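You operate a simulated robot arm through the tools that you are given. There is no shell and no other tool. Be economical: measure what you need, move in short steps, check, and stop when the job is done.

You run a simulated robot arm. Do the job below in one go: nothing can be reset, and whatever is moved stays where it is left.

TASK
Fold the empty laptop stand flat.
Fine: free the tilt lock lever, let the tray down and lock it; then free the arm lock knob, fold the arm down and lock it.

It is judged by the outcome, as a careful person would: the job done as asked, and still so three seconds after it is handed in. It fails if anything else is knocked over, pushed out of place, dropped, spilled or broken. Flat cloth is picked up by pressing the open fingertips on it (5 to 10 N) and closing them slowly along it; thin cloth reads only 2 to 8 mm in the jaws.

THE ROBOT
A 7-joint arm with a two-finger parallel gripper, fixed in place. Base frame: the origin is at the foot of the arm, x ahead of it, y to its left, z up. Lengths are in mm, angles in rad, forces in N, time in s.
With the tool pointing down near the work surface it reaches from about 340 to 780 mm from the base axis. Its first joint turns from -2.897 to 2.897 rad. Payload 3.91 kg.
The TCP is the grasp point between the finger pads, 30 mm short of the fingertips. In the tool frame z runs along the fingers and y along their closing line. Largest opening 110 mm; finger width 20, thickness 10; the body of the gripper, 48 by 112 mm, starts 55 mm behind the TCP.
Orientation is that of the tool frame in the base frame, as a unit quaternion [x, y, z, w]. With the fingers straight down and closing along the base's y, the tool's x points along the base's -x, its y along +y and its z along -z.

THE INTERFACE
- The arm moves only by the tool jog_arm. Its arguments are lists of equal length, an entry for each row: "travel": the shift along the base's x, y, z in units of 20 mm (1.0 is 20 mm), a list of three; "dr": the turn, a rotation vector about the base's x, y, z in units of 5 degrees (1.0 is 5 degrees), a list of three; "jaw": the finger opening in mm, from 0 to 110. In form: {"travel": [[x, y, z], ...], "dr": [[ax, ay, az], ...], "jaw": [jaw, ...]}. A call has 1 to 8 rows; each row shifts and turns the commanded pose from where the row before left it. A call with a number of a shift or a turn outside -1 to 1 is refused whole. Each row takes 0.2 s and may step no farther than 50 mm and 0.15 rad from the row before; otherwise, or with a gripper value out of range, the whole call is refused. A pose out of reach is approached as far as the arm can. The call stops where the force on the tool passes 40 N (or 10 N more than at its start, if that is more) or the arm is blocked; 0.2 s more then pass. The fingers move at their own pace (about 153 mm/s each) and stop on an object; they squeeze with about 29 N. The grip force told is the motor's: it shows also when the fingers shut on nothing. Time passes only in rows, and 0.2 s behind the last, so rows that do not move let the fingers close. The reply holds the time, the measured pose of the TCP, the force on the tool along the base axes, the opening and the grip force, in the units named above and with some noise.
- Cameras (640 x 400 px; columns grow to the right, rows downward): "scene" is fixed at [401.1, 500.5, 1309.9]; the picture's right is [-0.81, -0.59, 0.00], its down [-0.41, 0.57, -0.71] and it looks along [0.41, -0.57, -0.71] (base axes); focal length 219 px, centre (320, 200). "wrist" rides on the gripper at [-36, 0, -57] in the tool frame; the picture's right is [0.00, -1.00, 0.00], its down [0.97, 0.00, -0.24] and it looks along [0.24, 0.00, 0.97] (tool axes); focal length 218 px, centre (320, 200). There is no depth. A picture from a camera that has moved, and an enlarged one, comes with that camera's place and axes in the base frame and with its lens.
- grab_frame(camera): a new picture of that camera. It takes no simulated time.
- slide_trunk(by): slides the trunk up (or, below 0, down) by that many mm; the arm rides with it, the base frame stays. It gives what a move gives, with no picture.
- close_up(camera, box): a new picture of the part [left, top, right, bottom] of that camera's present view, enlarged. It takes no simulated time.
- hand_in(): hands the job in; it is judged then, once.

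Go step by step. Nothing tells you positions but the pictures and the camera data: compare them with the known pose of the tool, close in by small moves and look again before you grip or let go. The budget is 120 turns and 68 pictures, counting those below and the enlarged ones. Unless the task says otherwise, let go and move clear before handing in, and close with one line.

The tools are called after "Emit:" by a JSON object that holds its "method" and its "body". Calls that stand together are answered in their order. jog_arm: Moves the arm, as the interface text tells. Its arguments: {"type":"object","properties":{"travel":{"type":"array","items":{"type":"array","items":{"type":"number"}}},"dr":{"type":"array","items":{"type":"array","items":{"type":"number"}}},"jaw":{"type":"array","items":{"type":"number"}}},"required":["travel","dr","jaw"]} The other tools are called the same way: slide_trunk (by) slides the trunk up or down; grab_frame (camera) takes a picture; close_up (camera, box) takes an enlarged picture of a part of a camera's view; hand_in () hands the job in.

At the start:

```text
time_s: 0.0
tool_pos: [481.0, -75.2, 1079.3]
tcp_rot: [-0.001, 1.0, 0.0, 0.0]
wrist_force: [0.6, -0.1, -0.2]
opening: 110.0
grip_force: 0.0
trunk travel left (down, up): [-475.0, 135.0]
```

scene: 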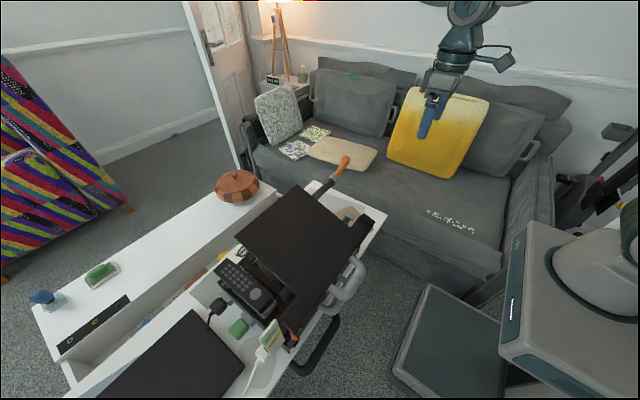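
wrist: 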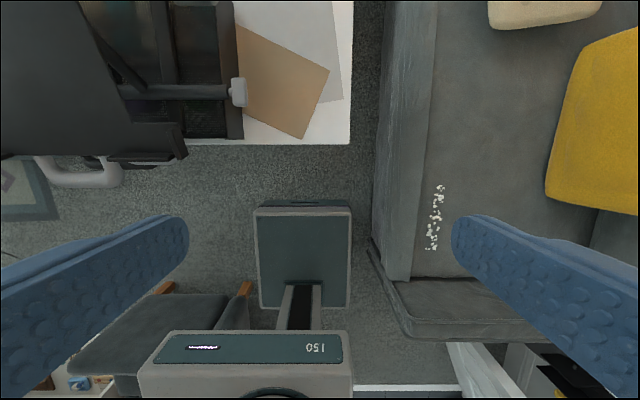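

I see a black laptop stand on the white table with its tray raised and a lever and knob on its side. I'll enlarge the view first.

Emit:
{"method": "close_up", "body": {"camera": "scene", "box": [200, 170, 400, 370]}}

Emit:
{"method": "close_up", "body": {"camera": "wrist", "box": [0, 0, 320, 200]}}

```text
2.00 times, centred on (300, 270) of scene
camera zoom: at [401.1, 500.5, 1309.9], right [-0.81, -0.59, 0.0], down [-0.41, 0.57, -0.71], along [0.41, -0.57, -0.71], focal length 439 px, centre (360, 60)
```

zoom: 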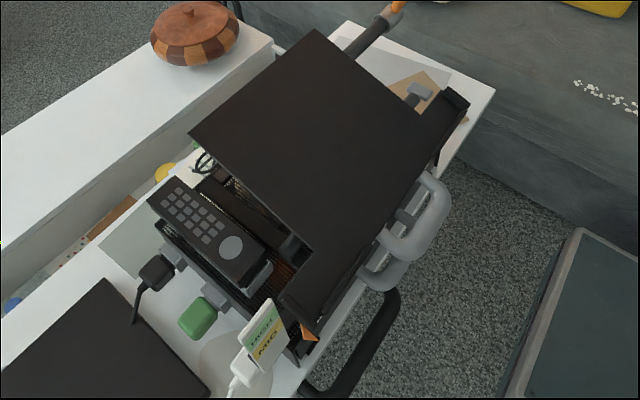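

```text
2.00 times, centred on (160, 100) of wrist
camera zoom: at [517.0, -73.7, 1137.0], right [0.0, -1.0, 0.0], down [-0.97, 0.0, 0.24], along [-0.24, 0.0, -0.97], focal length 436 px, centre (640, 400)
```

zoom: 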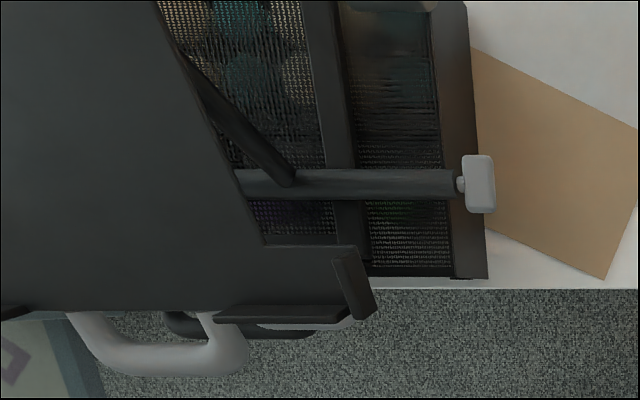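

The arm-lock knob (grey) is at about (599, 52, 757). I'll back off and tilt the wrist to see the stand from the robot's side.

Emit:
{"method": "jog_arm", "body": {"travel": [[-1, 0.8, 0], [-1, 0.8, 0], [-1, 0.8, 0], [-1, 0.8, 0], [-1, 0.8, 0], [-1, 0.8, 0], [0, 0.8, 0], [0, 0.8, 0]], "dr": [[0, -1, 0], [0, -1, 0], [0, -1, 0], [0, -1, 0], [0, -1, 0], [0, -1, 0], [0, -1, 0], [0, -1, 0]], "jaw": [110, 110, 110, 110, 110, 110, 110, 110]}}

Emit:
{"method": "grab_frame", "body": {"camera": "wrist"}}

```text
time_s: 1.8
tool_pos: [369.4, 56.4, 1087.1]
tcp_rot: [0.0, 0.94, 0.0, 0.341]
wrist_force: [0.2, -0.4, 0.1]
opening: 110.0
grip_force: 0.2
out of reach, approached as far as the arm can: row 8
trunk travel left (down, up): [-475.0, 135.0]
```

```text
63 pictures are left
camera wrist: at [358.5, 56.6, 1153.9], right [0.0, -1.0, 0.0], down [-0.9, 0.0, -0.44], along [0.44, 0.0, -0.9], focal length 218 px, centre (320, 200)
```

wrist: 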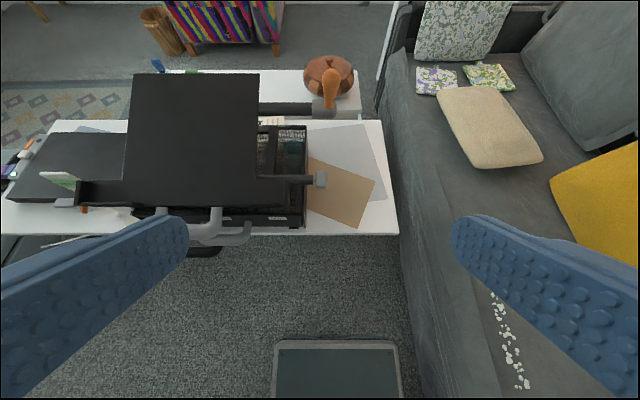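

The tray stands up in the middle and the grey handle hangs from it toward the robot. I'll lower the trunk for a lower view.

Emit:
{"method": "slide_trunk", "body": {"by": -180}}

Emit:
{"method": "grab_frame", "body": {"camera": "wrist"}}

```text
time_s: 3.8
tool_pos: [369.5, 55.6, 893.5]
tcp_rot: [0.0, 0.947, 0.002, 0.322]
wrist_force: [0.3, 0.4, -0.2]
opening: 110.1
grip_force: 0.0
trunk travel left (down, up): [-295.0, 315.0]
```

```text
62 pictures are left
camera wrist: at [363.7, 55.6, 961.2], right [0.0, -1.0, 0.0], down [-0.92, 0.0, -0.4], along [0.4, 0.0, -0.92], focal length 218 px, centre (320, 200)
```

wrist: 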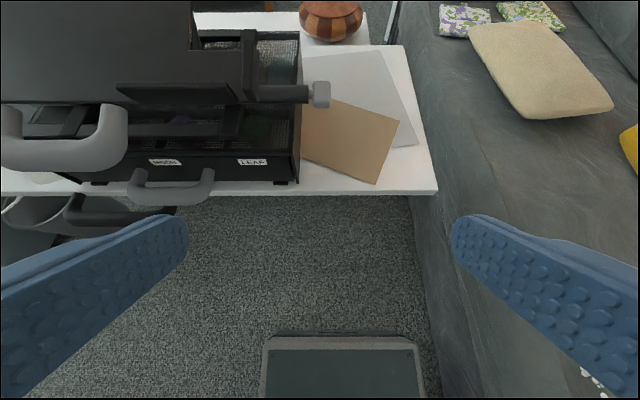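

Emit:
{"method": "close_up", "body": {"camera": "wrist", "box": [0, 50, 340, 260]}}

Emit:
{"method": "close_up", "body": {"camera": "wrist", "box": [120, 130, 300, 240]}}

```text
1.88 times, centred on (170, 155) of wrist
camera zoom: at [363.7, 55.6, 961.2], right [0.0, -1.0, 0.0], down [-0.92, 0.0, -0.4], along [0.4, 0.0, -0.92], focal length 411 px, centre (602, 285)
```

zoom: 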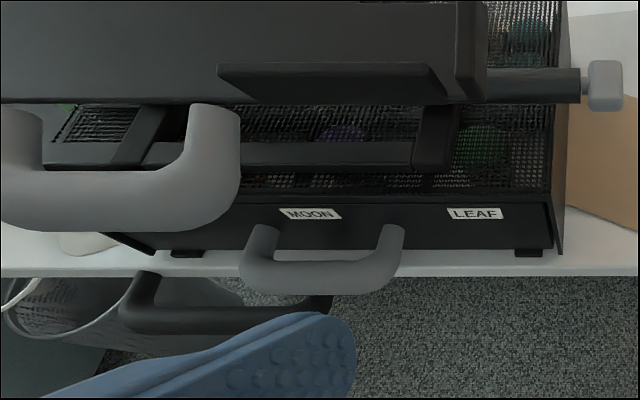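

```text
3.56 times, centred on (210, 185) of wrist
camera zoom: at [363.7, 55.6, 961.2], right [0.0, -1.0, 0.0], down [-0.92, 0.0, -0.4], along [0.4, 0.0, -0.92], focal length 776 px, centre (711, 253)
```

zoom: 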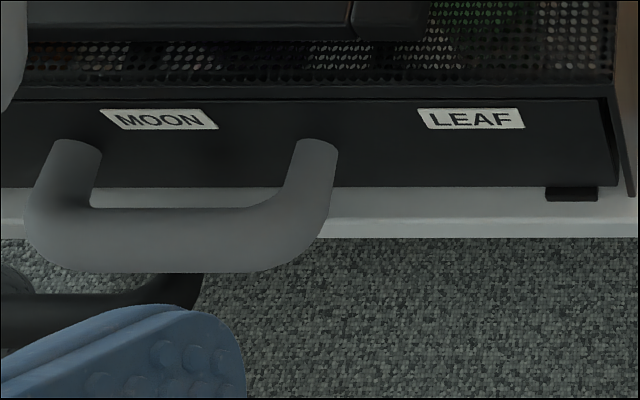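

Emit:
{"method": "close_up", "body": {"camera": "scene", "box": [240, 280, 340, 380]}}

Emit:
{"method": "close_up", "body": {"camera": "scene", "box": [300, 190, 390, 290]}}

Emit:
{"method": "close_up", "body": {"camera": "scene", "box": [200, 230, 320, 330]}}

```text
4.00 times, centred on (290, 330) of scene
camera zoom: at [401.1, 500.5, 1309.9], right [-0.81, -0.59, 0.0], down [-0.41, 0.57, -0.71], along [0.41, -0.57, -0.71], focal length 878 px, centre (440, -320)
```

zoom: 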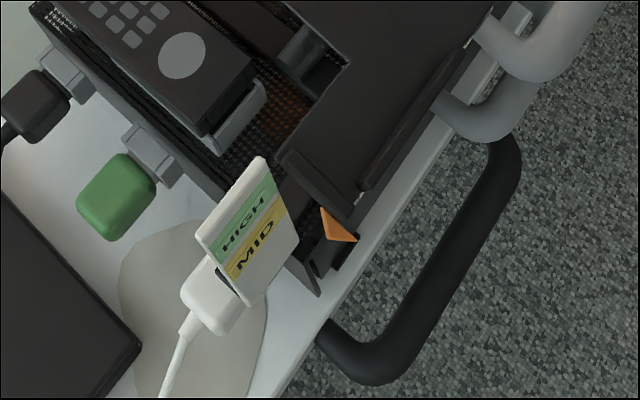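

```text
4.00 times, centred on (345, 240) of scene
camera zoom: at [401.1, 500.5, 1309.9], right [-0.81, -0.59, 0.0], down [-0.41, 0.57, -0.71], along [0.41, -0.57, -0.71], focal length 878 px, centre (220, 40)
```

zoom: 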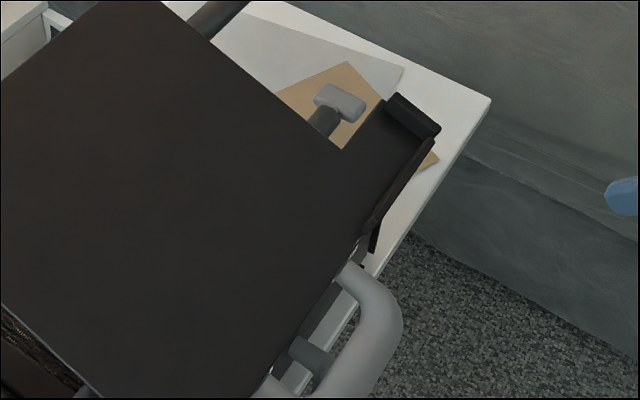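

```text
4.00 times, centred on (260, 280) of scene
camera zoom: at [401.1, 500.5, 1309.9], right [-0.81, -0.59, 0.0], down [-0.41, 0.57, -0.71], along [0.41, -0.57, -0.71], focal length 878 px, centre (560, -120)
```

zoom: 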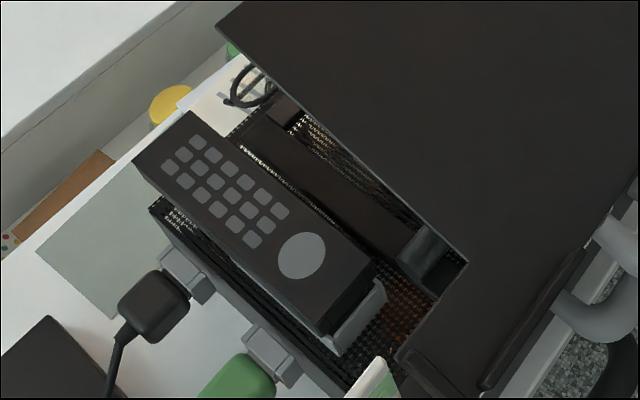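

The base is labelled and has an orange pointer with a HIGH/MID scale card. I need flatter views to understand the hinges, so I'll tilt further.

Emit:
{"method": "jog_arm", "body": {"travel": [[-0.5, 0.5, -0.5], [-0.5, 0.5, -0.5], [0, 0.5, -0.5], [0, 0.5, 0], [0, 0, 0]], "dr": [[0, -1, 0], [0, -1, 0], [0, -1, 0], [0, -1, 0], [0, -1, 0]], "jaw": [110, 110, 110, 110, 110]}}

Emit:
{"method": "grab_frame", "body": {"camera": "wrist"}}

```text
time_s: 4.9
tool_pos: [400.7, 161.1, 907.6]
tcp_rot: [-0.027, 0.89, 0.061, 0.451]
wrist_force: [-0.1, -0.4, -0.7]
opening: 110.2
grip_force: 0.1
out of reach, approached as far as the arm can: row 1, 2, 3, 4, 5
trunk travel left (down, up): [-295.0, 315.0]
stopped in row 5: the arm was blocked; the commanded pose is now the measured one
```

```text
56 pictures are left
camera wrist: at [376.0, 153.8, 970.5], right [0.1, -0.99, -0.08], down [-0.77, -0.03, -0.64], along [0.63, 0.13, -0.76], focal length 218 px, centre (320, 200)
```

wrist: 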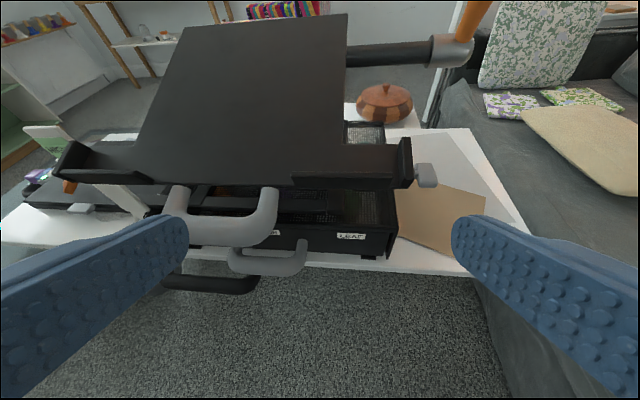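

The tilt lever with the orange grip is on a bar end near (670, 48, 880), and the arm knob sits below it near (599, 52, 757), both on the −y side. I'll go up and around to view that side.

Emit:
{"method": "slide_trunk", "body": {"by": 180}}

Emit:
{"method": "jog_arm", "body": {"travel": [[0, -1, 0.5], [0, -1, 0.5], [0, -1, 0], [0, -1, 0], [0, -1, 0], [0, -1, 0], [0, -1, 0], [0, -1, 0]], "dr": [[0, 1, 0], [0, 1, 0], [0, 1, 0], [0, 1, 0], [-0.5, 1, -0.2], [-0.5, 1, -0.2], [-0.45, 1, -0.24], [0, 1, 0]], "jaw": [110, 110, 110, 110, 110, 110, 110, 60]}}

Emit:
{"method": "jog_arm", "body": {"travel": [[1, -1, 0], [1, -1, 0], [1, -1, 0], [1, -1, 0], [1, -1, 0], [1, 0, 0], [0, 0, 0], [0, 0, 0]], "dr": [[0, 1, 0], [0, 1, 0], [0, 0.7, 0], [0, 0, 1], [0, 0, 1], [0, 0, 1], [0, 0, 1], [0, 0, 1]], "jaw": [40, 40, 40, 40, 40, 40, 40, 40]}}

```text
time_s: 6.9
tool_pos: [400.7, 160.9, 1087.2]
tcp_rot: [-0.028, 0.891, 0.06, 0.449]
wrist_force: [0.2, -0.7, -0.3]
opening: 109.9
grip_force: 0.1
trunk travel left (down, up): [-475.0, 135.0]
```

```text
time_s: 8.7
tool_pos: [401.0, -1.5, 1108.1]
tcp_rot: [0.002, 0.993, -0.006, 0.119]
wrist_force: [0.7, 0.2, 0.7]
opening: 59.9
grip_force: 0.2
trunk travel left (down, up): [-475.0, 135.0]
```

```text
time_s: 10.5
tool_pos: [520.9, -102.4, 1108.4]
tcp_rot: [-0.216, 0.976, -0.005, 0.004]
wrist_force: [-0.4, -0.3, 1.0]
opening: 39.9
grip_force: 0.1
trunk travel left (down, up): [-475.0, 135.0]
```

Continuing the yaw and tilt toward a side view.

Emit:
{"method": "jog_arm", "body": {"travel": [[1, -0.8, 0], [1, -0.8, 0], [1, -0.8, 0], [0, -0.8, 0], [0, -0.8, 0], [0, -0.8, 0], [0, 0, 0], [0, 0, 0]], "dr": [[0, 0, 1], [0, 0, 1], [0, 0, 1], [0, 0, 1], [0, 0, 1], [0, 0, 1], [0, 0, 1], [0, 0, 1]], "jaw": [40, 40, 40, 40, 40, 40, 40, 40]}}

Emit:
{"method": "jog_arm", "body": {"travel": [[0, 0, 0], [0, 0, 0], [0, 0, 0], [0, 0, 0], [0, 0, 0], [0, 0, 0], [0, 0, 0], [0, 0, 0]], "dr": [[0, 0, 1], [0, 0, 1], [0, 0, 1], [0, 0, 1], [0, 0, 1], [1, 0, 0], [1, 0, 0], [1, 0, 0]], "jaw": [40, 40, 40, 40, 40, 40, 40, 40]}}

Emit:
{"method": "jog_arm", "body": {"travel": [[0, -0.5, -0.5], [0, -0.5, -0.5], [0, -0.5, -0.5], [0, -0.5, -0.5], [0, 0, -0.5], [0, 0, -0.5], [0, 0, -0.5], [0, 0, -0.5]], "dr": [[1, 0, 0], [1, 0, 0], [1, 0, 0], [1, 0, 0], [1, 0, 0], [1, 0, 0], [1, 0, 0], [1, 0, 0]], "jaw": [40, 40, 40, 40, 40, 40, 40, 40]}}

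Emit:
{"method": "grab_frame", "body": {"camera": "wrist"}}

```text
time_s: 12.3
tool_pos: [582.3, -197.6, 1108.2]
tcp_rot: [-0.537, 0.843, -0.003, 0.004]
wrist_force: [-0.5, 0.7, -0.5]
opening: 39.9
grip_force: 0.0
trunk travel left (down, up): [-475.0, 135.0]
```

```text
time_s: 14.1
tool_pos: [581.6, -198.3, 1110.1]
tcp_rot: [-0.699, 0.702, 0.089, 0.099]
wrist_force: [0.2, -0.5, 0.3]
opening: 39.7
grip_force: 0.1
trunk travel left (down, up): [-475.0, 135.0]
```

```text
time_s: 15.9
tool_pos: [579.9, -237.4, 1027.1]
tcp_rot: [-0.624, 0.628, 0.325, 0.331]
wrist_force: [0.6, 0.5, -0.5]
opening: 40.0
grip_force: 0.1
trunk travel left (down, up): [-475.0, 135.0]
```

```text
55 pictures are left
camera wrist: at [579.8, -263.6, 1089.3], right [1.0, -0.01, 0.01], down [0.0, -0.75, -0.66], along [0.01, 0.66, -0.75], focal length 218 px, centre (320, 200)
```

wrist: 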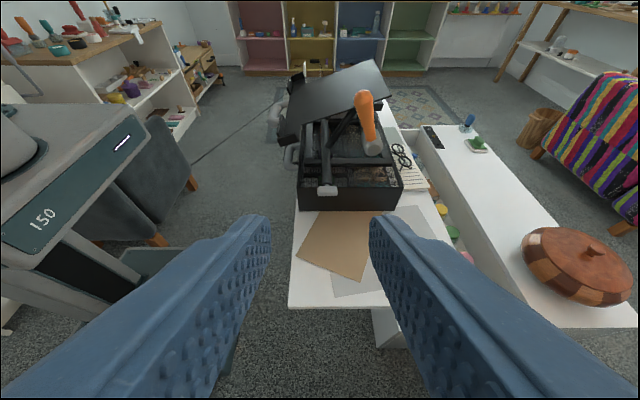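

Emit:
{"method": "close_up", "body": {"camera": "wrist", "box": [260, 50, 440, 220]}}

Emit:
{"method": "close_up", "body": {"camera": "wrist", "box": [300, 85, 400, 205]}}

```text
2.35 times, centred on (350, 135) of wrist
camera zoom: at [579.8, -263.6, 1089.3], right [1.0, -0.01, 0.01], down [0.0, -0.75, -0.66], along [0.01, 0.66, -0.75], focal length 514 px, centre (249, 353)
```

zoom: 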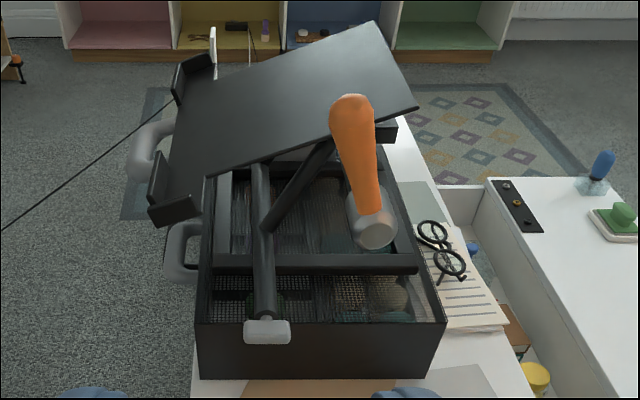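

```text
3.33 times, centred on (350, 145) of wrist
camera zoom: at [579.8, -263.6, 1089.3], right [1.0, -0.01, 0.01], down [0.0, -0.75, -0.66], along [0.01, 0.66, -0.75], focal length 728 px, centre (220, 383)
```

zoom: 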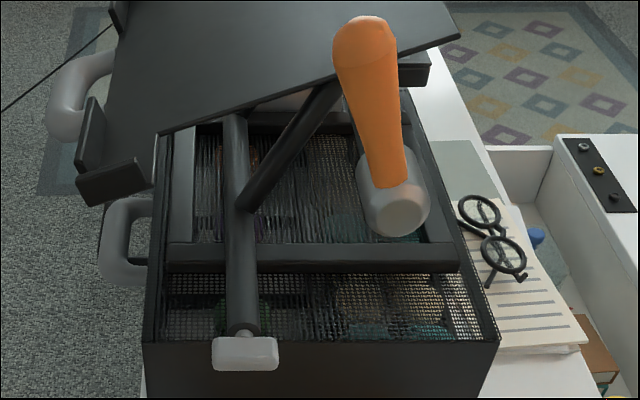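

The layout is clear now. The stand's arm pivots on the crossbar with the grey knob at about (600, 52, 757), and the tray hinge bar with the orange lever is at about (672, 50, 872). The lever tip is near (641, 48, 960). I'll move closer to look for markings.

Emit:
{"method": "jog_arm", "body": {"travel": [[0.8, 0.5, -0.6], [0.8, 0.5, -0.6], [0.8, 0.5, -0.6], [0.8, 0.5, -0.6], [0, 0.5, -0.6], [0, 0.5, -0.6], [0, 0, -0.6]], "dr": [[1, 0, 0], [1, 0, 0], [1, 0, 0], [1, 0, 0], [0, 0, 0], [0, 0, 0], [0, 0, 0]], "jaw": [40, 40, 40, 60, 80, 100, 110]}}

Emit:
{"method": "grab_frame", "body": {"camera": "wrist"}}

```text
time_s: 17.5
tool_pos: [645.6, -178.4, 943.8]
tcp_rot: [-0.556, 0.562, 0.43, 0.436]
wrist_force: [-0.7, 0.2, 0.4]
opening: 110.1
grip_force: 0.2
trunk travel left (down, up): [-475.0, 135.0]
```

```text
52 pictures are left
camera wrist: at [643.9, -223.2, 993.1], right [1.0, -0.01, 0.0], down [0.0, -0.48, -0.88], along [0.01, 0.88, -0.48], focal length 218 px, centre (320, 200)
```

wrist: 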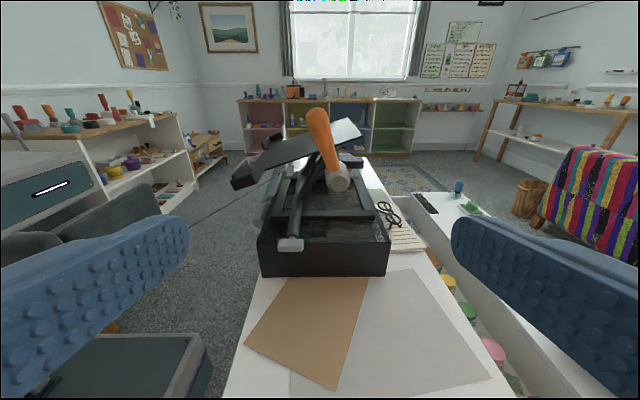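

Emit:
{"method": "close_up", "body": {"camera": "wrist", "box": [225, 95, 405, 285]}}

Emit:
{"method": "close_up", "body": {"camera": "wrist", "box": [410, 15, 500, 115]}}

```text
2.11 times, centred on (315, 190) of wrist
camera zoom: at [643.9, -223.2, 993.1], right [1.0, -0.01, 0.0], down [0.0, -0.48, -0.88], along [0.01, 0.88, -0.48], focal length 460 px, centre (330, 221)
```

zoom: 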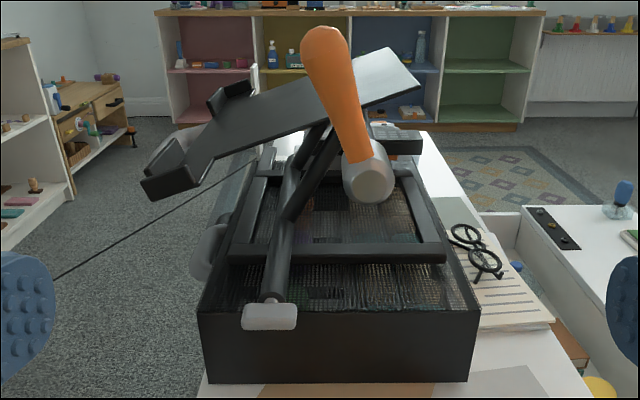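

```text
4.00 times, centred on (455, 65) of wrist
camera zoom: at [643.9, -223.2, 993.1], right [1.0, -0.01, 0.0], down [0.0, -0.48, -0.88], along [0.01, 0.88, -0.48], focal length 873 px, centre (-220, 740)
```

zoom: 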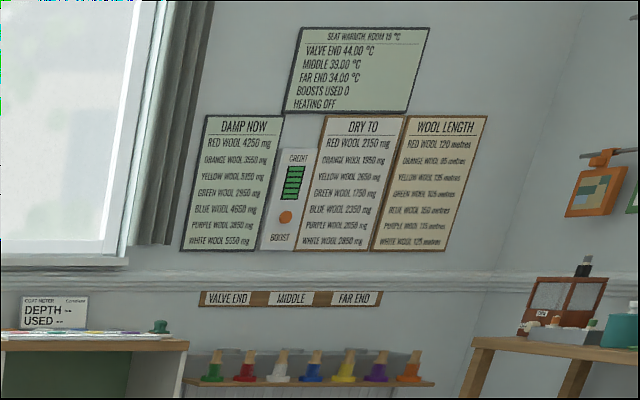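

The knob wing lies along x at about (601, 52, 759), and the lever runs from (673, 45, 875) up to (643, 48, 959). I'll point the tool along +y, roll it to match the lever and approach.

Emit:
{"method": "jog_arm", "body": {"travel": [[0, 0.5, 0], [0, 0.5, 0], [0, 0.5, 0], [0, 0.5, 0], [0, 0.5, 0], [0, 0.5, 0], [0, 0.5, 0]], "dr": [[1, 0, 0], [1, 0, 0], [0.9, 0, 0], [0, -0.9, 0], [0, -0.9, 0], [0, -0.9, 0], [0, -0.9, 0]], "jaw": [80, 80, 80, 80, 80, 80, 80]}}

Emit:
{"method": "grab_frame", "body": {"camera": "wrist"}}

Emit:
{"method": "grab_frame", "body": {"camera": "scene"}}

```text
time_s: 19.1
tool_pos: [644.5, -105.9, 944.4]
tcp_rot: [-0.57, 0.419, 0.412, 0.575]
wrist_force: [-0.4, -1.1, 1.3]
opening: 79.9
grip_force: 0.0
trunk travel left (down, up): [-475.0, 135.0]
```

```text
49 pictures are left
camera wrist: at [632.3, -162.9, 978.1], right [0.95, -0.01, 0.31], down [0.3, -0.24, -0.92], along [0.09, 0.97, -0.23], focal length 218 px, centre (320, 200)
```

wrist: 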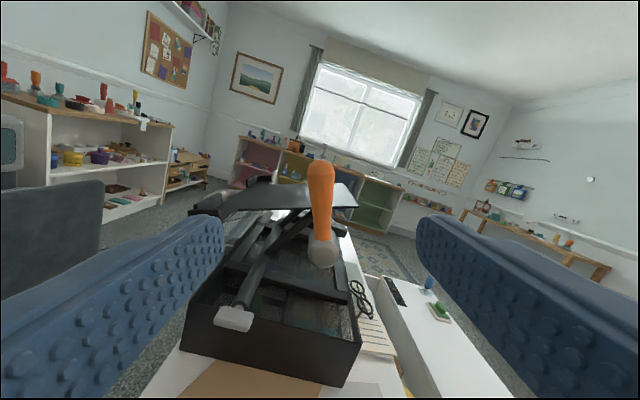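

```text
48 pictures are left
```

scene: 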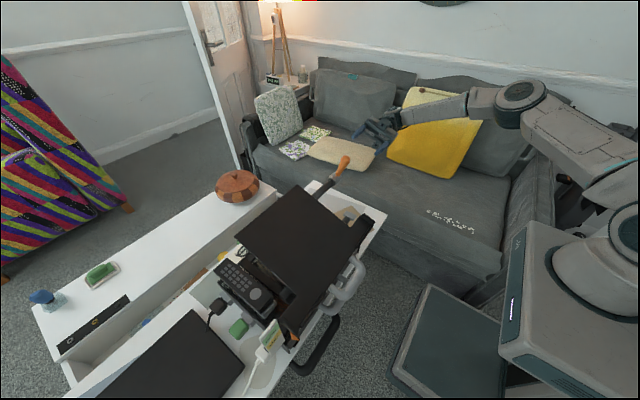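

The lever is centred between the jaws and aligned. I'll advance along +y until the grip is between the pads.

Emit:
{"method": "jog_arm", "body": {"travel": [[0, 0.9, 0], [0, 0.9, 0], [0, 0.9, 0], [0, 0.9, 0], [0, 0.9, 0], [0, 0.9, 0], [0, 0.9, 0], [0, 0.9, 0]], "dr": [[0, 0, 0], [0, 0, 0], [0, 0, 0], [0, 0, 0], [0, 0, 0], [0, 0, 0], [0, 0, 0], [0, 0, 0]], "jaw": [80, 80, 80, 80, 80, 80, 80, 80]}}

Emit:
{"method": "grab_frame", "body": {"camera": "wrist"}}

Emit:
{"method": "close_up", "body": {"camera": "scene", "box": [260, 120, 420, 240]}}

```text
time_s: 20.9
tool_pos: [645.0, 36.3, 944.5]
tcp_rot: [-0.569, 0.42, 0.413, 0.574]
wrist_force: [-0.1, -0.1, 0.1]
opening: 80.0
grip_force: 0.0
trunk travel left (down, up): [-475.0, 135.0]
```

```text
47 pictures are left
camera wrist: at [633.7, -19.3, 978.9], right [0.95, -0.01, 0.31], down [0.3, -0.24, -0.92], along [0.08, 0.97, -0.23], focal length 218 px, centre (320, 200)
```

wrist: 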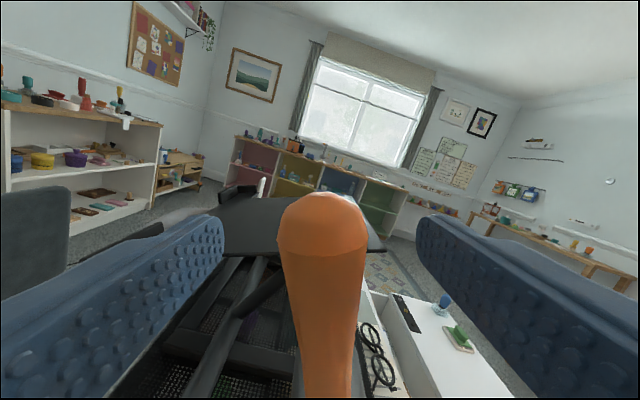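

```text
3.33 times, centred on (340, 180) of scene
camera zoom: at [401.1, 500.5, 1309.9], right [-0.81, -0.59, 0.0], down [-0.41, 0.57, -0.71], along [0.41, -0.57, -0.71], focal length 731 px, centre (253, 267)
```

zoom: 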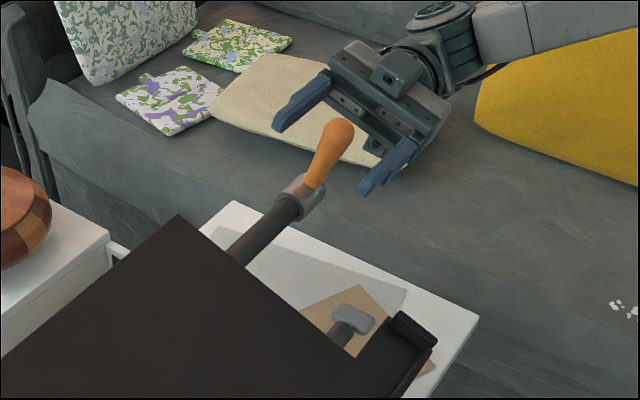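

The lever is well between the jaws, slightly deep. I'll move in 16 mm more, drop a little and close.

Emit:
{"method": "jog_arm", "body": {"travel": [[0, 0.4, -0.2], [0.1, 0.4, -0.2], [0, 0, 0], [0, 0, 0], [0, 0, 0]], "dr": [[0, 0, 0], [0, 0, 0], [0, 0, 0], [0, 0, 0], [0, 0, 0]], "jaw": [80, 70, 45, 20, 15]}}

Emit:
{"method": "grab_frame", "body": {"camera": "wrist"}}

```text
time_s: 22.1
tool_pos: [648.1, 52.9, 937.4]
tcp_rot: [-0.57, 0.419, 0.413, 0.574]
wrist_force: [6.2, 0.4, 5.1]
opening: 25.2
grip_force: 29.0
trunk travel left (down, up): [-475.0, 135.0]
```

```text
45 pictures are left
camera wrist: at [636.0, -4.0, 971.9], right [0.95, -0.01, 0.31], down [0.3, -0.24, -0.92], along [0.09, 0.97, -0.23], focal length 218 px, centre (320, 200)
```

wrist: 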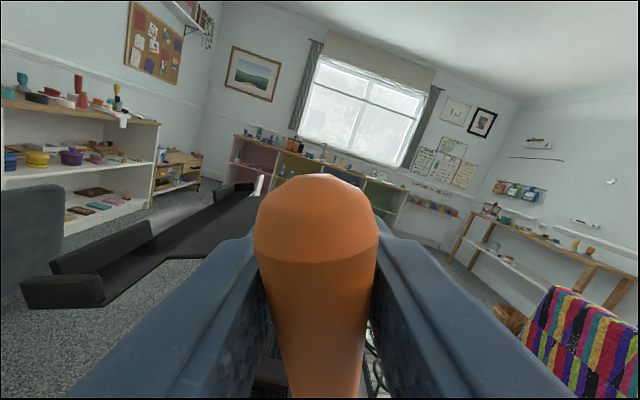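

The lever is gripped. I'll try turning it about the hinge axis toward +x a little and watch the force.

Emit:
{"method": "jog_arm", "body": {"travel": [[0.27, 0, 0.11], [0.28, 0, 0.085]], "dr": [[0, 1, 0], [0, 1, 0]], "jaw": [15, 15]}}

```text
time_s: 22.7
tool_pos: [657.6, 50.8, 940.5]
tcp_rot: [-0.531, 0.468, 0.46, 0.536]
wrist_force: [-2.1, -6.9, 0.9]
opening: 28.4
grip_force: 29.2
trunk travel left (down, up): [-475.0, 135.0]
```

Emit:
{"method": "grab_frame", "body": {"camera": "wrist"}}

Emit:
{"method": "close_up", "body": {"camera": "scene", "box": [220, 120, 420, 320]}}

```text
44 pictures are left
camera wrist: at [652.0, -5.1, 976.7], right [0.99, -0.01, 0.14], down [0.13, -0.24, -0.96], along [0.05, 0.97, -0.24], focal length 218 px, centre (320, 200)
```

wrist: 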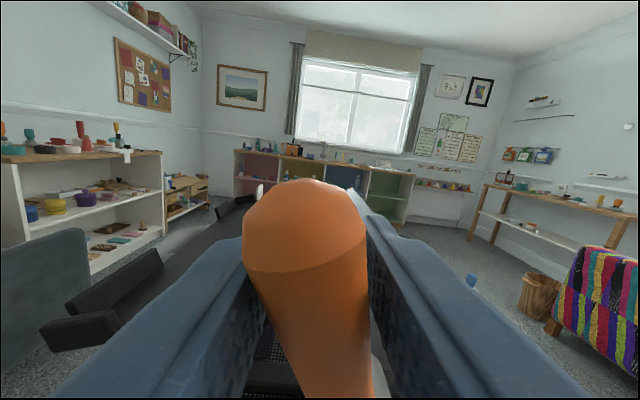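

```text
2.00 times, centred on (320, 220) of scene
camera zoom: at [401.1, 500.5, 1309.9], right [-0.81, -0.59, 0.0], down [-0.41, 0.57, -0.71], along [0.41, -0.57, -0.71], focal length 439 px, centre (320, 160)
```

zoom: 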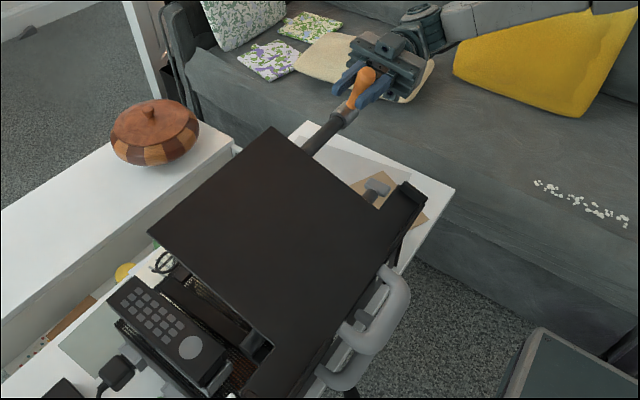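

The lever stayed put while the gripper rolled, so +x is its stop. I'll go back and turn it toward −x.

Emit:
{"method": "jog_arm", "body": {"travel": [[-0.27, 0.05, -0.09], [-0.27, 0.05, -0.1]], "dr": [[0, -1, 0], [0, -1, 0]], "jaw": [15, 15]}}

Emit:
{"method": "jog_arm", "body": {"travel": [[-0.26, 0, -0.12], [-0.26, 0, -0.14]], "dr": [[0, -1, 0], [0, -1, 0]], "jaw": [15, 15]}}

Emit:
{"method": "grab_frame", "body": {"camera": "wrist"}}

```text
time_s: 23.3
tool_pos: [649.3, 51.6, 937.0]
tcp_rot: [-0.569, 0.418, 0.412, 0.576]
wrist_force: [7.5, -12.5, 7.8]
opening: 25.5
grip_force: 28.8
trunk travel left (down, up): [-475.0, 135.0]
```

```text
time_s: 23.9
tool_pos: [635.7, 54.0, 931.7]
tcp_rot: [-0.603, 0.367, 0.361, 0.61]
wrist_force: [8.4, -15.3, 10.1]
opening: 25.6
grip_force: 28.6
trunk travel left (down, up): [-475.0, 135.0]
```

```text
42 pictures are left
camera wrist: at [618.2, -2.9, 963.9], right [0.88, -0.01, 0.47], down [0.45, -0.24, -0.86], along [0.12, 0.97, -0.21], focal length 218 px, centre (320, 200)
```

wrist: 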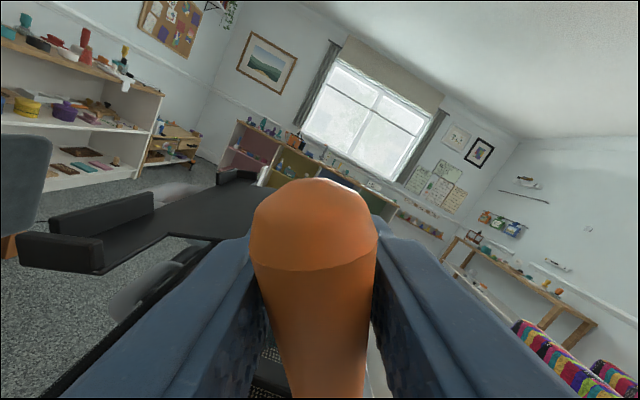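

The lever turns with the gripper in this direction. Continuing along the arc.

Emit:
{"method": "jog_arm", "body": {"travel": [[-0.25, -0.1, -0.16], [-0.235, 0, -0.18], [-0.22, 0, -0.2], [-0.2, 0, -0.22]], "dr": [[0, -1, 0], [0, -1, 0], [0, -1, 0], [0, -1, 0]], "jaw": [15, 15, 15, 15]}}

Emit:
{"method": "grab_frame", "body": {"camera": "wrist"}}

```text
time_s: 24.9
tool_pos: [617.8, 53.3, 915.8]
tcp_rot: [-0.658, 0.255, 0.252, 0.662]
wrist_force: [9.1, -2.0, 10.8]
opening: 26.5
grip_force: 28.5
trunk travel left (down, up): [-475.0, 135.0]
```

```text
41 pictures are left
camera wrist: at [590.5, -3.1, 939.8], right [0.67, -0.01, 0.74], down [0.72, -0.24, -0.65], along [0.19, 0.97, -0.15], focal length 218 px, centre (320, 200)
```

wrist: 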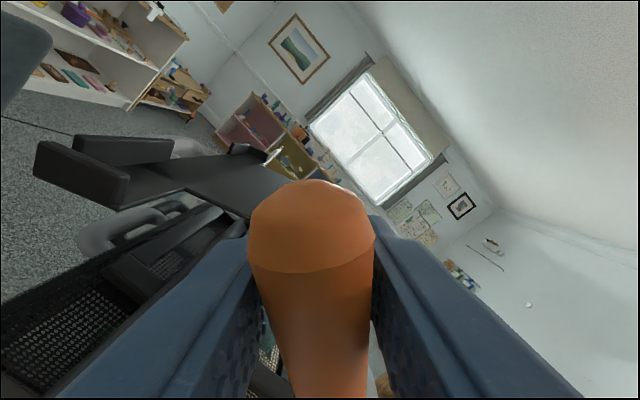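

Moving well, about 30° so far and the tray has not dropped. Continuing.

Emit:
{"method": "jog_arm", "body": {"travel": [[-0.18, 0, -0.24], [-0.16, 0, -0.255], [-0.135, 0, -0.27]], "dr": [[0, -1, 0], [0, -1, 0], [0, -1, 0]], "jaw": [15, 15, 15]}}

Emit:
{"method": "grab_frame", "body": {"camera": "wrist"}}

```text
time_s: 25.7
tool_pos: [609.8, 52.1, 902.8]
tcp_rot: [-0.684, 0.168, 0.163, 0.691]
wrist_force: [9.1, 0.5, 7.1]
opening: 26.6
grip_force: 28.6
trunk travel left (down, up): [-475.0, 135.0]
```

```text
40 pictures are left
camera wrist: at [576.7, -3.4, 917.3], right [0.45, -0.01, 0.89], down [0.86, -0.24, -0.44], along [0.22, 0.97, -0.1], focal length 218 px, centre (320, 200)
```

wrist: 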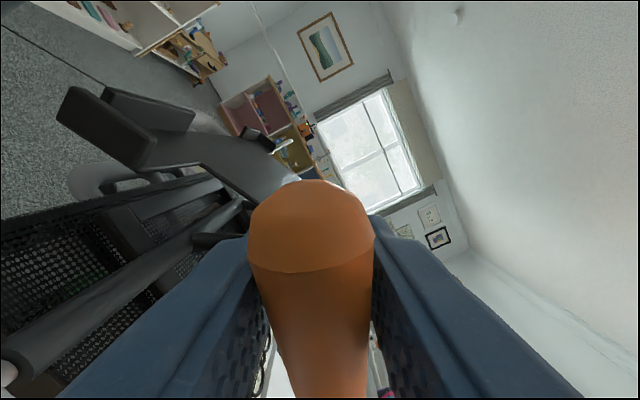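

Emit:
{"method": "jog_arm", "body": {"travel": [[-0.12, 0, -0.275], [-0.1, 0, -0.285], [-0.075, 0, -0.29]], "dr": [[0, -1, 0], [0, -1, 0], [0, -1, 0]], "jaw": [15, 15, 15]}}

Emit:
{"method": "grab_frame", "body": {"camera": "wrist"}}

Emit:
{"method": "close_up", "body": {"camera": "scene", "box": [220, 120, 420, 320]}}

```text
time_s: 26.5
tool_pos: [603.4, 52.0, 885.5]
tcp_rot: [-0.7, 0.075, 0.071, 0.707]
wrist_force: [9.9, -5.2, 11.5]
opening: 27.1
grip_force: 29.5
trunk travel left (down, up): [-475.0, 135.0]
```

```text
39 pictures are left
camera wrist: at [567.5, -3.9, 890.9], right [0.21, -0.01, 0.98], down [0.95, -0.24, -0.2], along [0.24, 0.97, -0.04], focal length 218 px, centre (320, 200)
```

wrist: 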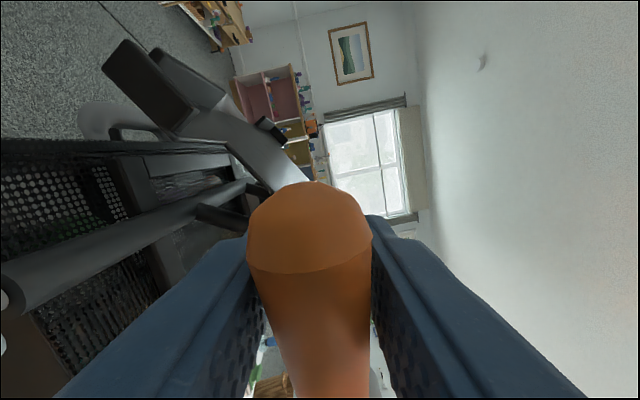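

```text
2.00 times, centred on (320, 220) of scene
camera zoom: at [401.1, 500.5, 1309.9], right [-0.81, -0.59, 0.0], down [-0.41, 0.57, -0.71], along [0.41, -0.57, -0.71], focal length 439 px, centre (320, 160)
```

zoom: 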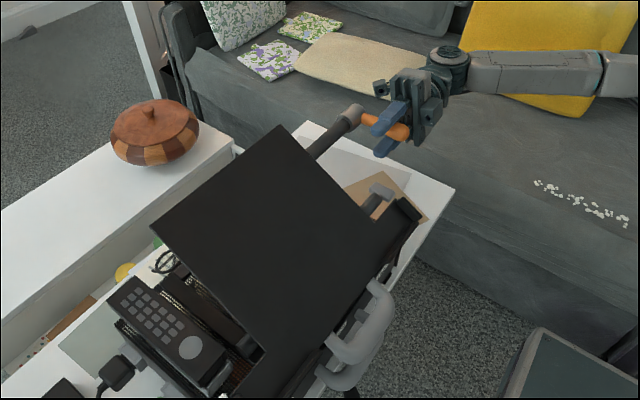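

The lever is about 60° over and the tray's front has begun to sink. I'll turn on to the stop and see.

Emit:
{"method": "jog_arm", "body": {"travel": [[-0.05, 0, -0.3], [-0.02, 0, -0.3], [0, 0, 0], [0, 0, 0], [0, 0, 0]], "dr": [[0, -1, 0], [0, -1, 0], [0, 0, 0], [0, 0, 0], [0, 0, 0]], "jaw": [15, 15, 15, 15, 15]}}

Emit:
{"method": "close_up", "body": {"camera": "scene", "box": [220, 120, 420, 320]}}

```text
time_s: 27.5
tool_pos: [602.6, 53.1, 878.9]
tcp_rot: [-0.7, 0.011, 0.007, 0.714]
wrist_force: [2.9, -7.0, 19.4]
opening: 24.8
grip_force: 28.8
trunk travel left (down, up): [-475.0, 135.0]
stopped in row 4: the force on the tool passed its limit (the readings are from after the stop); the commanded pose is now the measured one
```

```text
2.00 times, centred on (320, 220) of scene
camera zoom: at [401.1, 500.5, 1309.9], right [-0.81, -0.59, 0.0], down [-0.41, 0.57, -0.71], along [0.41, -0.57, -0.71], focal length 439 px, centre (320, 160)
```

zoom: 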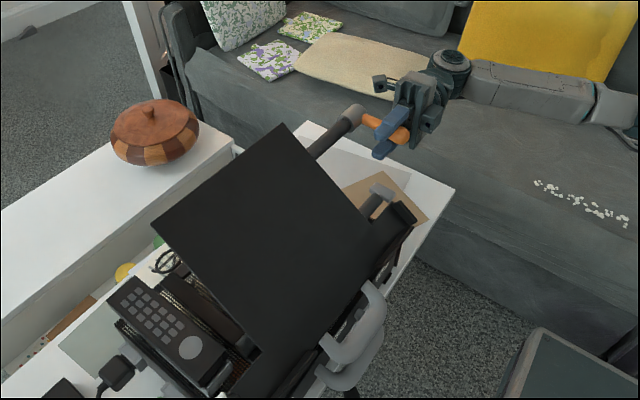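

The lever has hit its stop. I'll ease off and wait to see whether the tray keeps sinking.

Emit:
{"method": "jog_arm", "body": {"travel": [[0, -0.1, 0.1], [0, 0, 0], [0, 0, 0], [0, 0, 0], [0, 0, 0], [0, 0, 0]], "dr": [[0, 0, 0], [0, 0, 0], [0, 0, 0], [0, 0, 0], [0, 0, 0], [0, 0, 0]], "jaw": [15, 15, 15, 15, 15, 15]}}

Emit:
{"method": "close_up", "body": {"camera": "scene", "box": [220, 120, 420, 320]}}

Emit:
{"method": "grab_frame", "body": {"camera": "wrist"}}

```text
time_s: 28.9
tool_pos: [601.5, 50.9, 876.3]
tcp_rot: [-0.703, 0.012, 0.01, 0.711]
wrist_force: [0.9, -4.6, 13.2]
opening: 24.5
grip_force: 29.2
trunk travel left (down, up): [-475.0, 135.0]
```

```text
2.00 times, centred on (320, 220) of scene
camera zoom: at [401.1, 500.5, 1309.9], right [-0.81, -0.59, 0.0], down [-0.41, 0.57, -0.71], along [0.41, -0.57, -0.71], focal length 439 px, centre (320, 160)
```

zoom: 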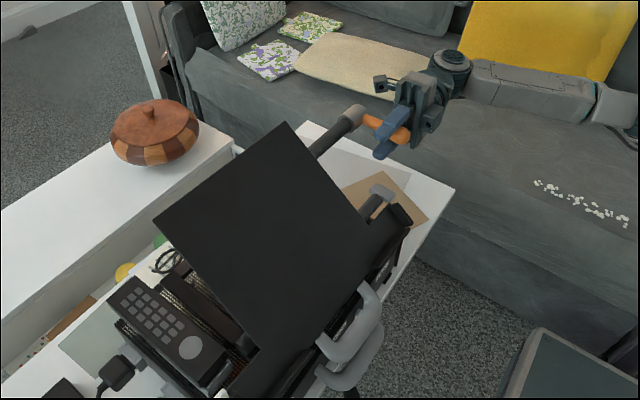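

```text
35 pictures are left
camera wrist: at [564.8, -5.7, 877.9], right [0.03, -0.01, 1.0], down [0.97, -0.24, -0.03], along [0.24, 0.97, 0.01], focal length 218 px, centre (320, 200)
```

wrist: 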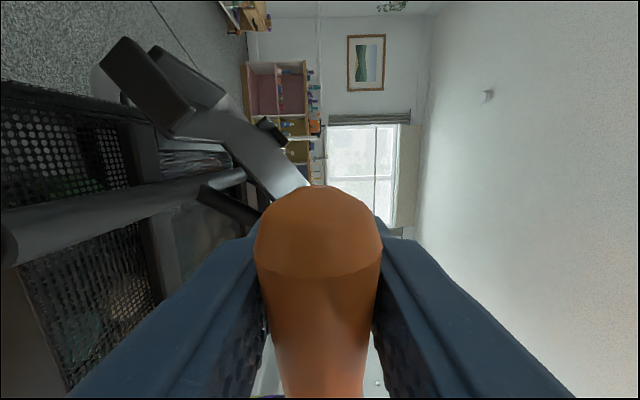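

The tray is sinking slowly because it is damped. I'll release the lever, back off along −y and wait.

Emit:
{"method": "jog_arm", "body": {"travel": [[0, 0, 0.0], [0, 0, 0], [0, -0.8, 0], [0, -0.8, 0], [0, -0.8, 0], [0, -0.8, 0], [0, -0.8, 0], [0, -0.8, 0]], "dr": [[0, 0, 0], [0, 0, 0], [0, 0, 0], [0, 0, 0], [0, 0, 0], [0, 0, 0], [0, 0, 0], [0, 0, 0]], "jaw": [50, 80, 80, 80, 80, 80, 80, 80]}}

Emit:
{"method": "jog_arm", "body": {"travel": [[0, -0.7, 0.4], [0, -0.7, 0.4], [0, -0.7, 0.4], [0, -0.7, 0.4], [0, 0, 0.4], [0, 0, 0], [0, 0, 0], [0, 0, 0]], "dr": [[0, 1, 0], [0, 1, 0], [0, 1, 0], [0, 1, 0], [0, 1, 0], [0, 1, 0], [0, 1, 0], [0, 1, 0]], "jaw": [80, 80, 80, 80, 80, 80, 80, 80]}}

Emit:
{"method": "grab_frame", "body": {"camera": "wrist"}}

Emit:
{"method": "close_up", "body": {"camera": "scene", "box": [220, 120, 420, 320]}}

```text
time_s: 30.7
tool_pos: [604.1, -44.0, 878.0]
tcp_rot: [-0.703, 0.013, 0.01, 0.711]
wrist_force: [0.3, 1.0, 0.1]
opening: 80.0
grip_force: 0.1
trunk travel left (down, up): [-475.0, 135.0]
```

```text
time_s: 32.5
tool_pos: [602.7, -102.0, 916.9]
tcp_rot: [-0.656, 0.256, 0.249, 0.664]
wrist_force: [-0.2, 0.3, -0.3]
opening: 80.0
grip_force: 0.1
trunk travel left (down, up): [-475.0, 135.0]
```

```text
34 pictures are left
camera wrist: at [574.5, -157.6, 940.2], right [0.67, -0.01, 0.74], down [0.72, -0.24, -0.65], along [0.19, 0.97, -0.15], focal length 218 px, centre (320, 200)
```

wrist: 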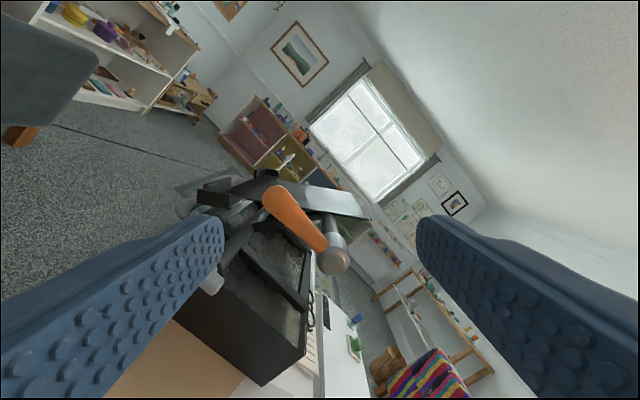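

```text
2.00 times, centred on (320, 220) of scene
camera zoom: at [401.1, 500.5, 1309.9], right [-0.81, -0.59, 0.0], down [-0.41, 0.57, -0.71], along [0.41, -0.57, -0.71], focal length 439 px, centre (320, 160)
```

zoom: 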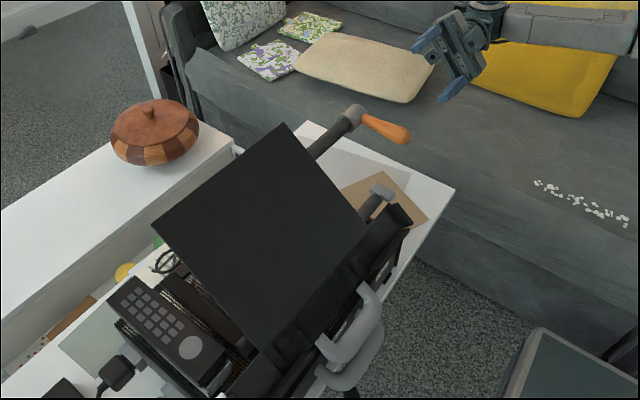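

The tray appears settled. I'll roll level again for a clear side view.

Emit:
{"method": "jog_arm", "body": {"travel": [[0, -0.5, 0], [0, -0.5, 0], [0, -0.5, 0], [0, -0.5, 0], [0, 0, 0], [0, 0, 0], [0, 0, 0], [0, 0, 0]], "dr": [[0, 1, 0], [0, 1, 0], [0, 1, 0], [0, 1, 0], [0, 1, 0], [0, 1, 0], [0, 1, 0], [0, 1, 0]], "jaw": [80, 80, 80, 80, 80, 80, 80, 80]}}

Emit:
{"method": "close_up", "body": {"camera": "wrist", "box": [240, 130, 440, 310]}}

```text
time_s: 34.3
tool_pos: [603.0, -140.7, 916.1]
tcp_rot: [-0.531, 0.468, 0.459, 0.537]
wrist_force: [-0.4, 0.1, 0.1]
opening: 80.1
grip_force: 0.1
trunk travel left (down, up): [-475.0, 135.0]
```

```text
2.22 times, centred on (340, 220) of wrist
camera zoom: at [596.3, -197.0, 952.7], right [0.99, -0.01, 0.14], down [0.13, -0.24, -0.96], along [0.05, 0.97, -0.24], focal length 485 px, centre (276, 156)
```

zoom: 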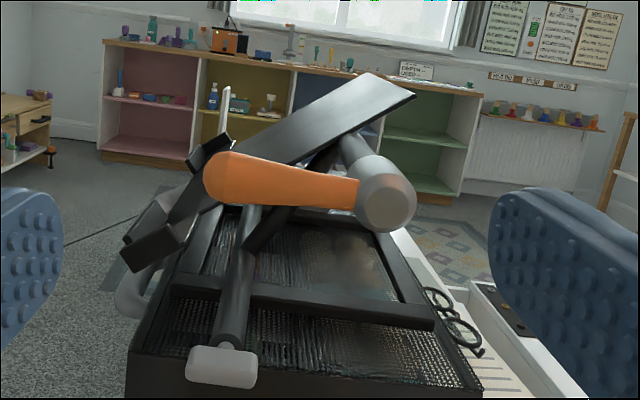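

The tray rests at about 37° but the arm is at about 59°, so it may not be fully down, or the lever is not fully over. I'll press the lever down from above to test its stop.

Emit:
{"method": "jog_arm", "body": {"travel": [[0, 0.95, 0], [0, 0.95, 0], [0, 0.95, 0], [0, 0.95, 0], [0, 0.95, 0], [0, 0.95, 0], [0, 0.95, 0], [0, 0.95, 0]], "dr": [[0, 1, 0], [0, 0.6, 0], [0, 0, 0], [0, 0, 0], [0, 0, 0], [0, 0, 0], [0, 0, 0], [0, 0, 0]], "jaw": [40, 0, 0, 0, 0, 0, 0, 0]}}

Emit:
{"method": "jog_arm", "body": {"travel": [[0, 0.5, 0], [0, 0, -0.3], [0, 0, -0.3], [0, 0, -0.3], [0, 0, -0.3]], "dr": [[0, 0, 0], [0, 0, 0], [0, 0, 0], [0, 0, 0], [0, 0, 0]], "jaw": [0, 0, 0, 0, 0]}}

```text
time_s: 36.1
tool_pos: [602.8, 12.3, 917.9]
tcp_rot: [-0.498, 0.504, 0.494, 0.504]
wrist_force: [0.1, -0.3, 0.2]
opening: 0.0
grip_force: 28.6
trunk travel left (down, up): [-475.0, 135.0]
```

```text
time_s: 37.3
tool_pos: [601.2, 18.6, 895.4]
tcp_rot: [-0.498, 0.503, 0.493, 0.506]
wrist_force: [1.0, -12.7, 26.0]
opening: 0.3
grip_force: 28.9
trunk travel left (down, up): [-475.0, 135.0]
```

Emit:
{"method": "jog_arm", "body": {"travel": [[0, -0.15, -0.2], [0, 0, -0.2], [0, 0, 0]], "dr": [[0, 0, 0], [0, 0, 0], [0, 0, 0]], "jaw": [0, 0, 0]}}

Emit:
{"method": "close_up", "body": {"camera": "scene", "box": [220, 120, 420, 320]}}

```text
time_s: 38.1
tool_pos: [600.6, 16.1, 887.0]
tcp_rot: [-0.499, 0.502, 0.494, 0.505]
wrist_force: [-2.1, -18.2, 25.7]
opening: 0.0
grip_force: 29.2
trunk travel left (down, up): [-475.0, 135.0]
```

```text
2.00 times, centred on (320, 220) of scene
camera zoom: at [401.1, 500.5, 1309.9], right [-0.81, -0.59, 0.0], down [-0.41, 0.57, -0.71], along [0.41, -0.57, -0.71], focal length 439 px, centre (320, 160)
```

zoom: 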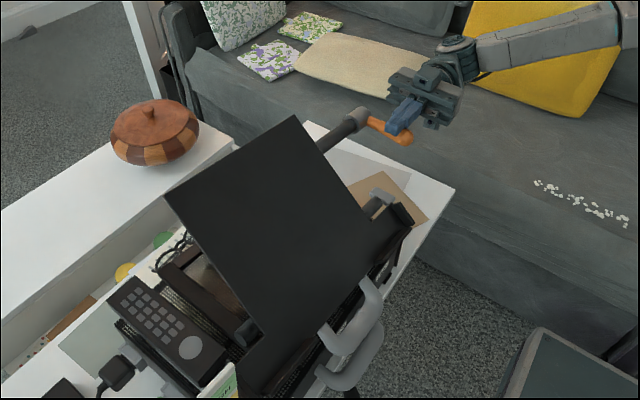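

Pressing the lever carries the tray down with it, so the lever is at its stop and the tray hinge is just stiff. I'll take a deeper bite on the lever and push further.

Emit:
{"method": "jog_arm", "body": {"travel": [[0, 0, 0.5], [0, 0.6, 0.3], [0, 0.6, 0], [0, 0, -0.5], [0.05, 0, -0.4], [0.05, 0, -0.3], [0.05, 0, -0.3], [0, 0, 0]], "dr": [[0, 0, 0], [0, 0, 0], [0, 0, 0], [0, 0, 0], [0, 0, 0], [0, 0, 0], [0, 0, 0], [0, 0, 0]], "jaw": [0, 0, 0, 0, 0, 0, 0, 0]}}

```text
time_s: 39.1
tool_pos: [602.6, 43.5, 903.2]
tcp_rot: [-0.498, 0.499, 0.495, 0.508]
wrist_force: [0.4, -9.1, 17.0]
opening: 0.4
grip_force: 28.4
trunk travel left (down, up): [-475.0, 135.0]
stopped in row 4: the force on the tool passed its limit (the readings are from after the stop); the commanded pose is now the measured one
```

Emit:
{"method": "jog_arm", "body": {"travel": [[0, 0, -0.2], [0, 0, -0.2], [0, 0, -0.2], [0, 0, -0.2], [0, 0, -0.2]], "dr": [[0, 0, 0], [0, 0, 0], [0, 0, 0], [0, 0, 0], [0, 0, 0]], "jaw": [0, 0, 0, 0, 0]}}

Emit:
{"method": "close_up", "body": {"camera": "scene", "box": [220, 120, 420, 320]}}

```text
time_s: 40.3
tool_pos: [602.2, 41.4, 878.6]
tcp_rot: [-0.497, 0.502, 0.493, 0.507]
wrist_force: [0.3, -6.9, 14.1]
opening: 0.2
grip_force: 29.3
trunk travel left (down, up): [-475.0, 135.0]
```

```text
2.00 times, centred on (320, 220) of scene
camera zoom: at [401.1, 500.5, 1309.9], right [-0.81, -0.59, 0.0], down [-0.41, 0.57, -0.71], along [0.41, -0.57, -0.71], focal length 439 px, centre (320, 160)
```

zoom: 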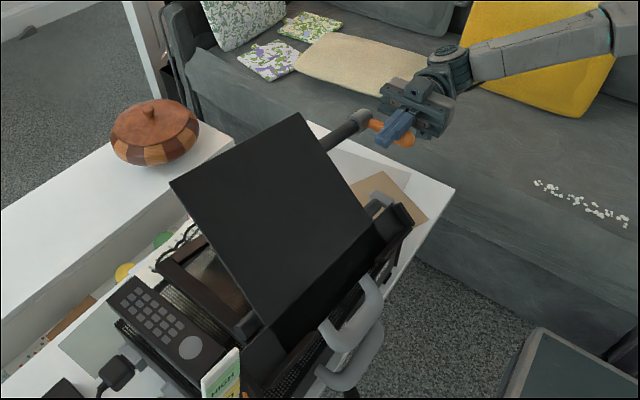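

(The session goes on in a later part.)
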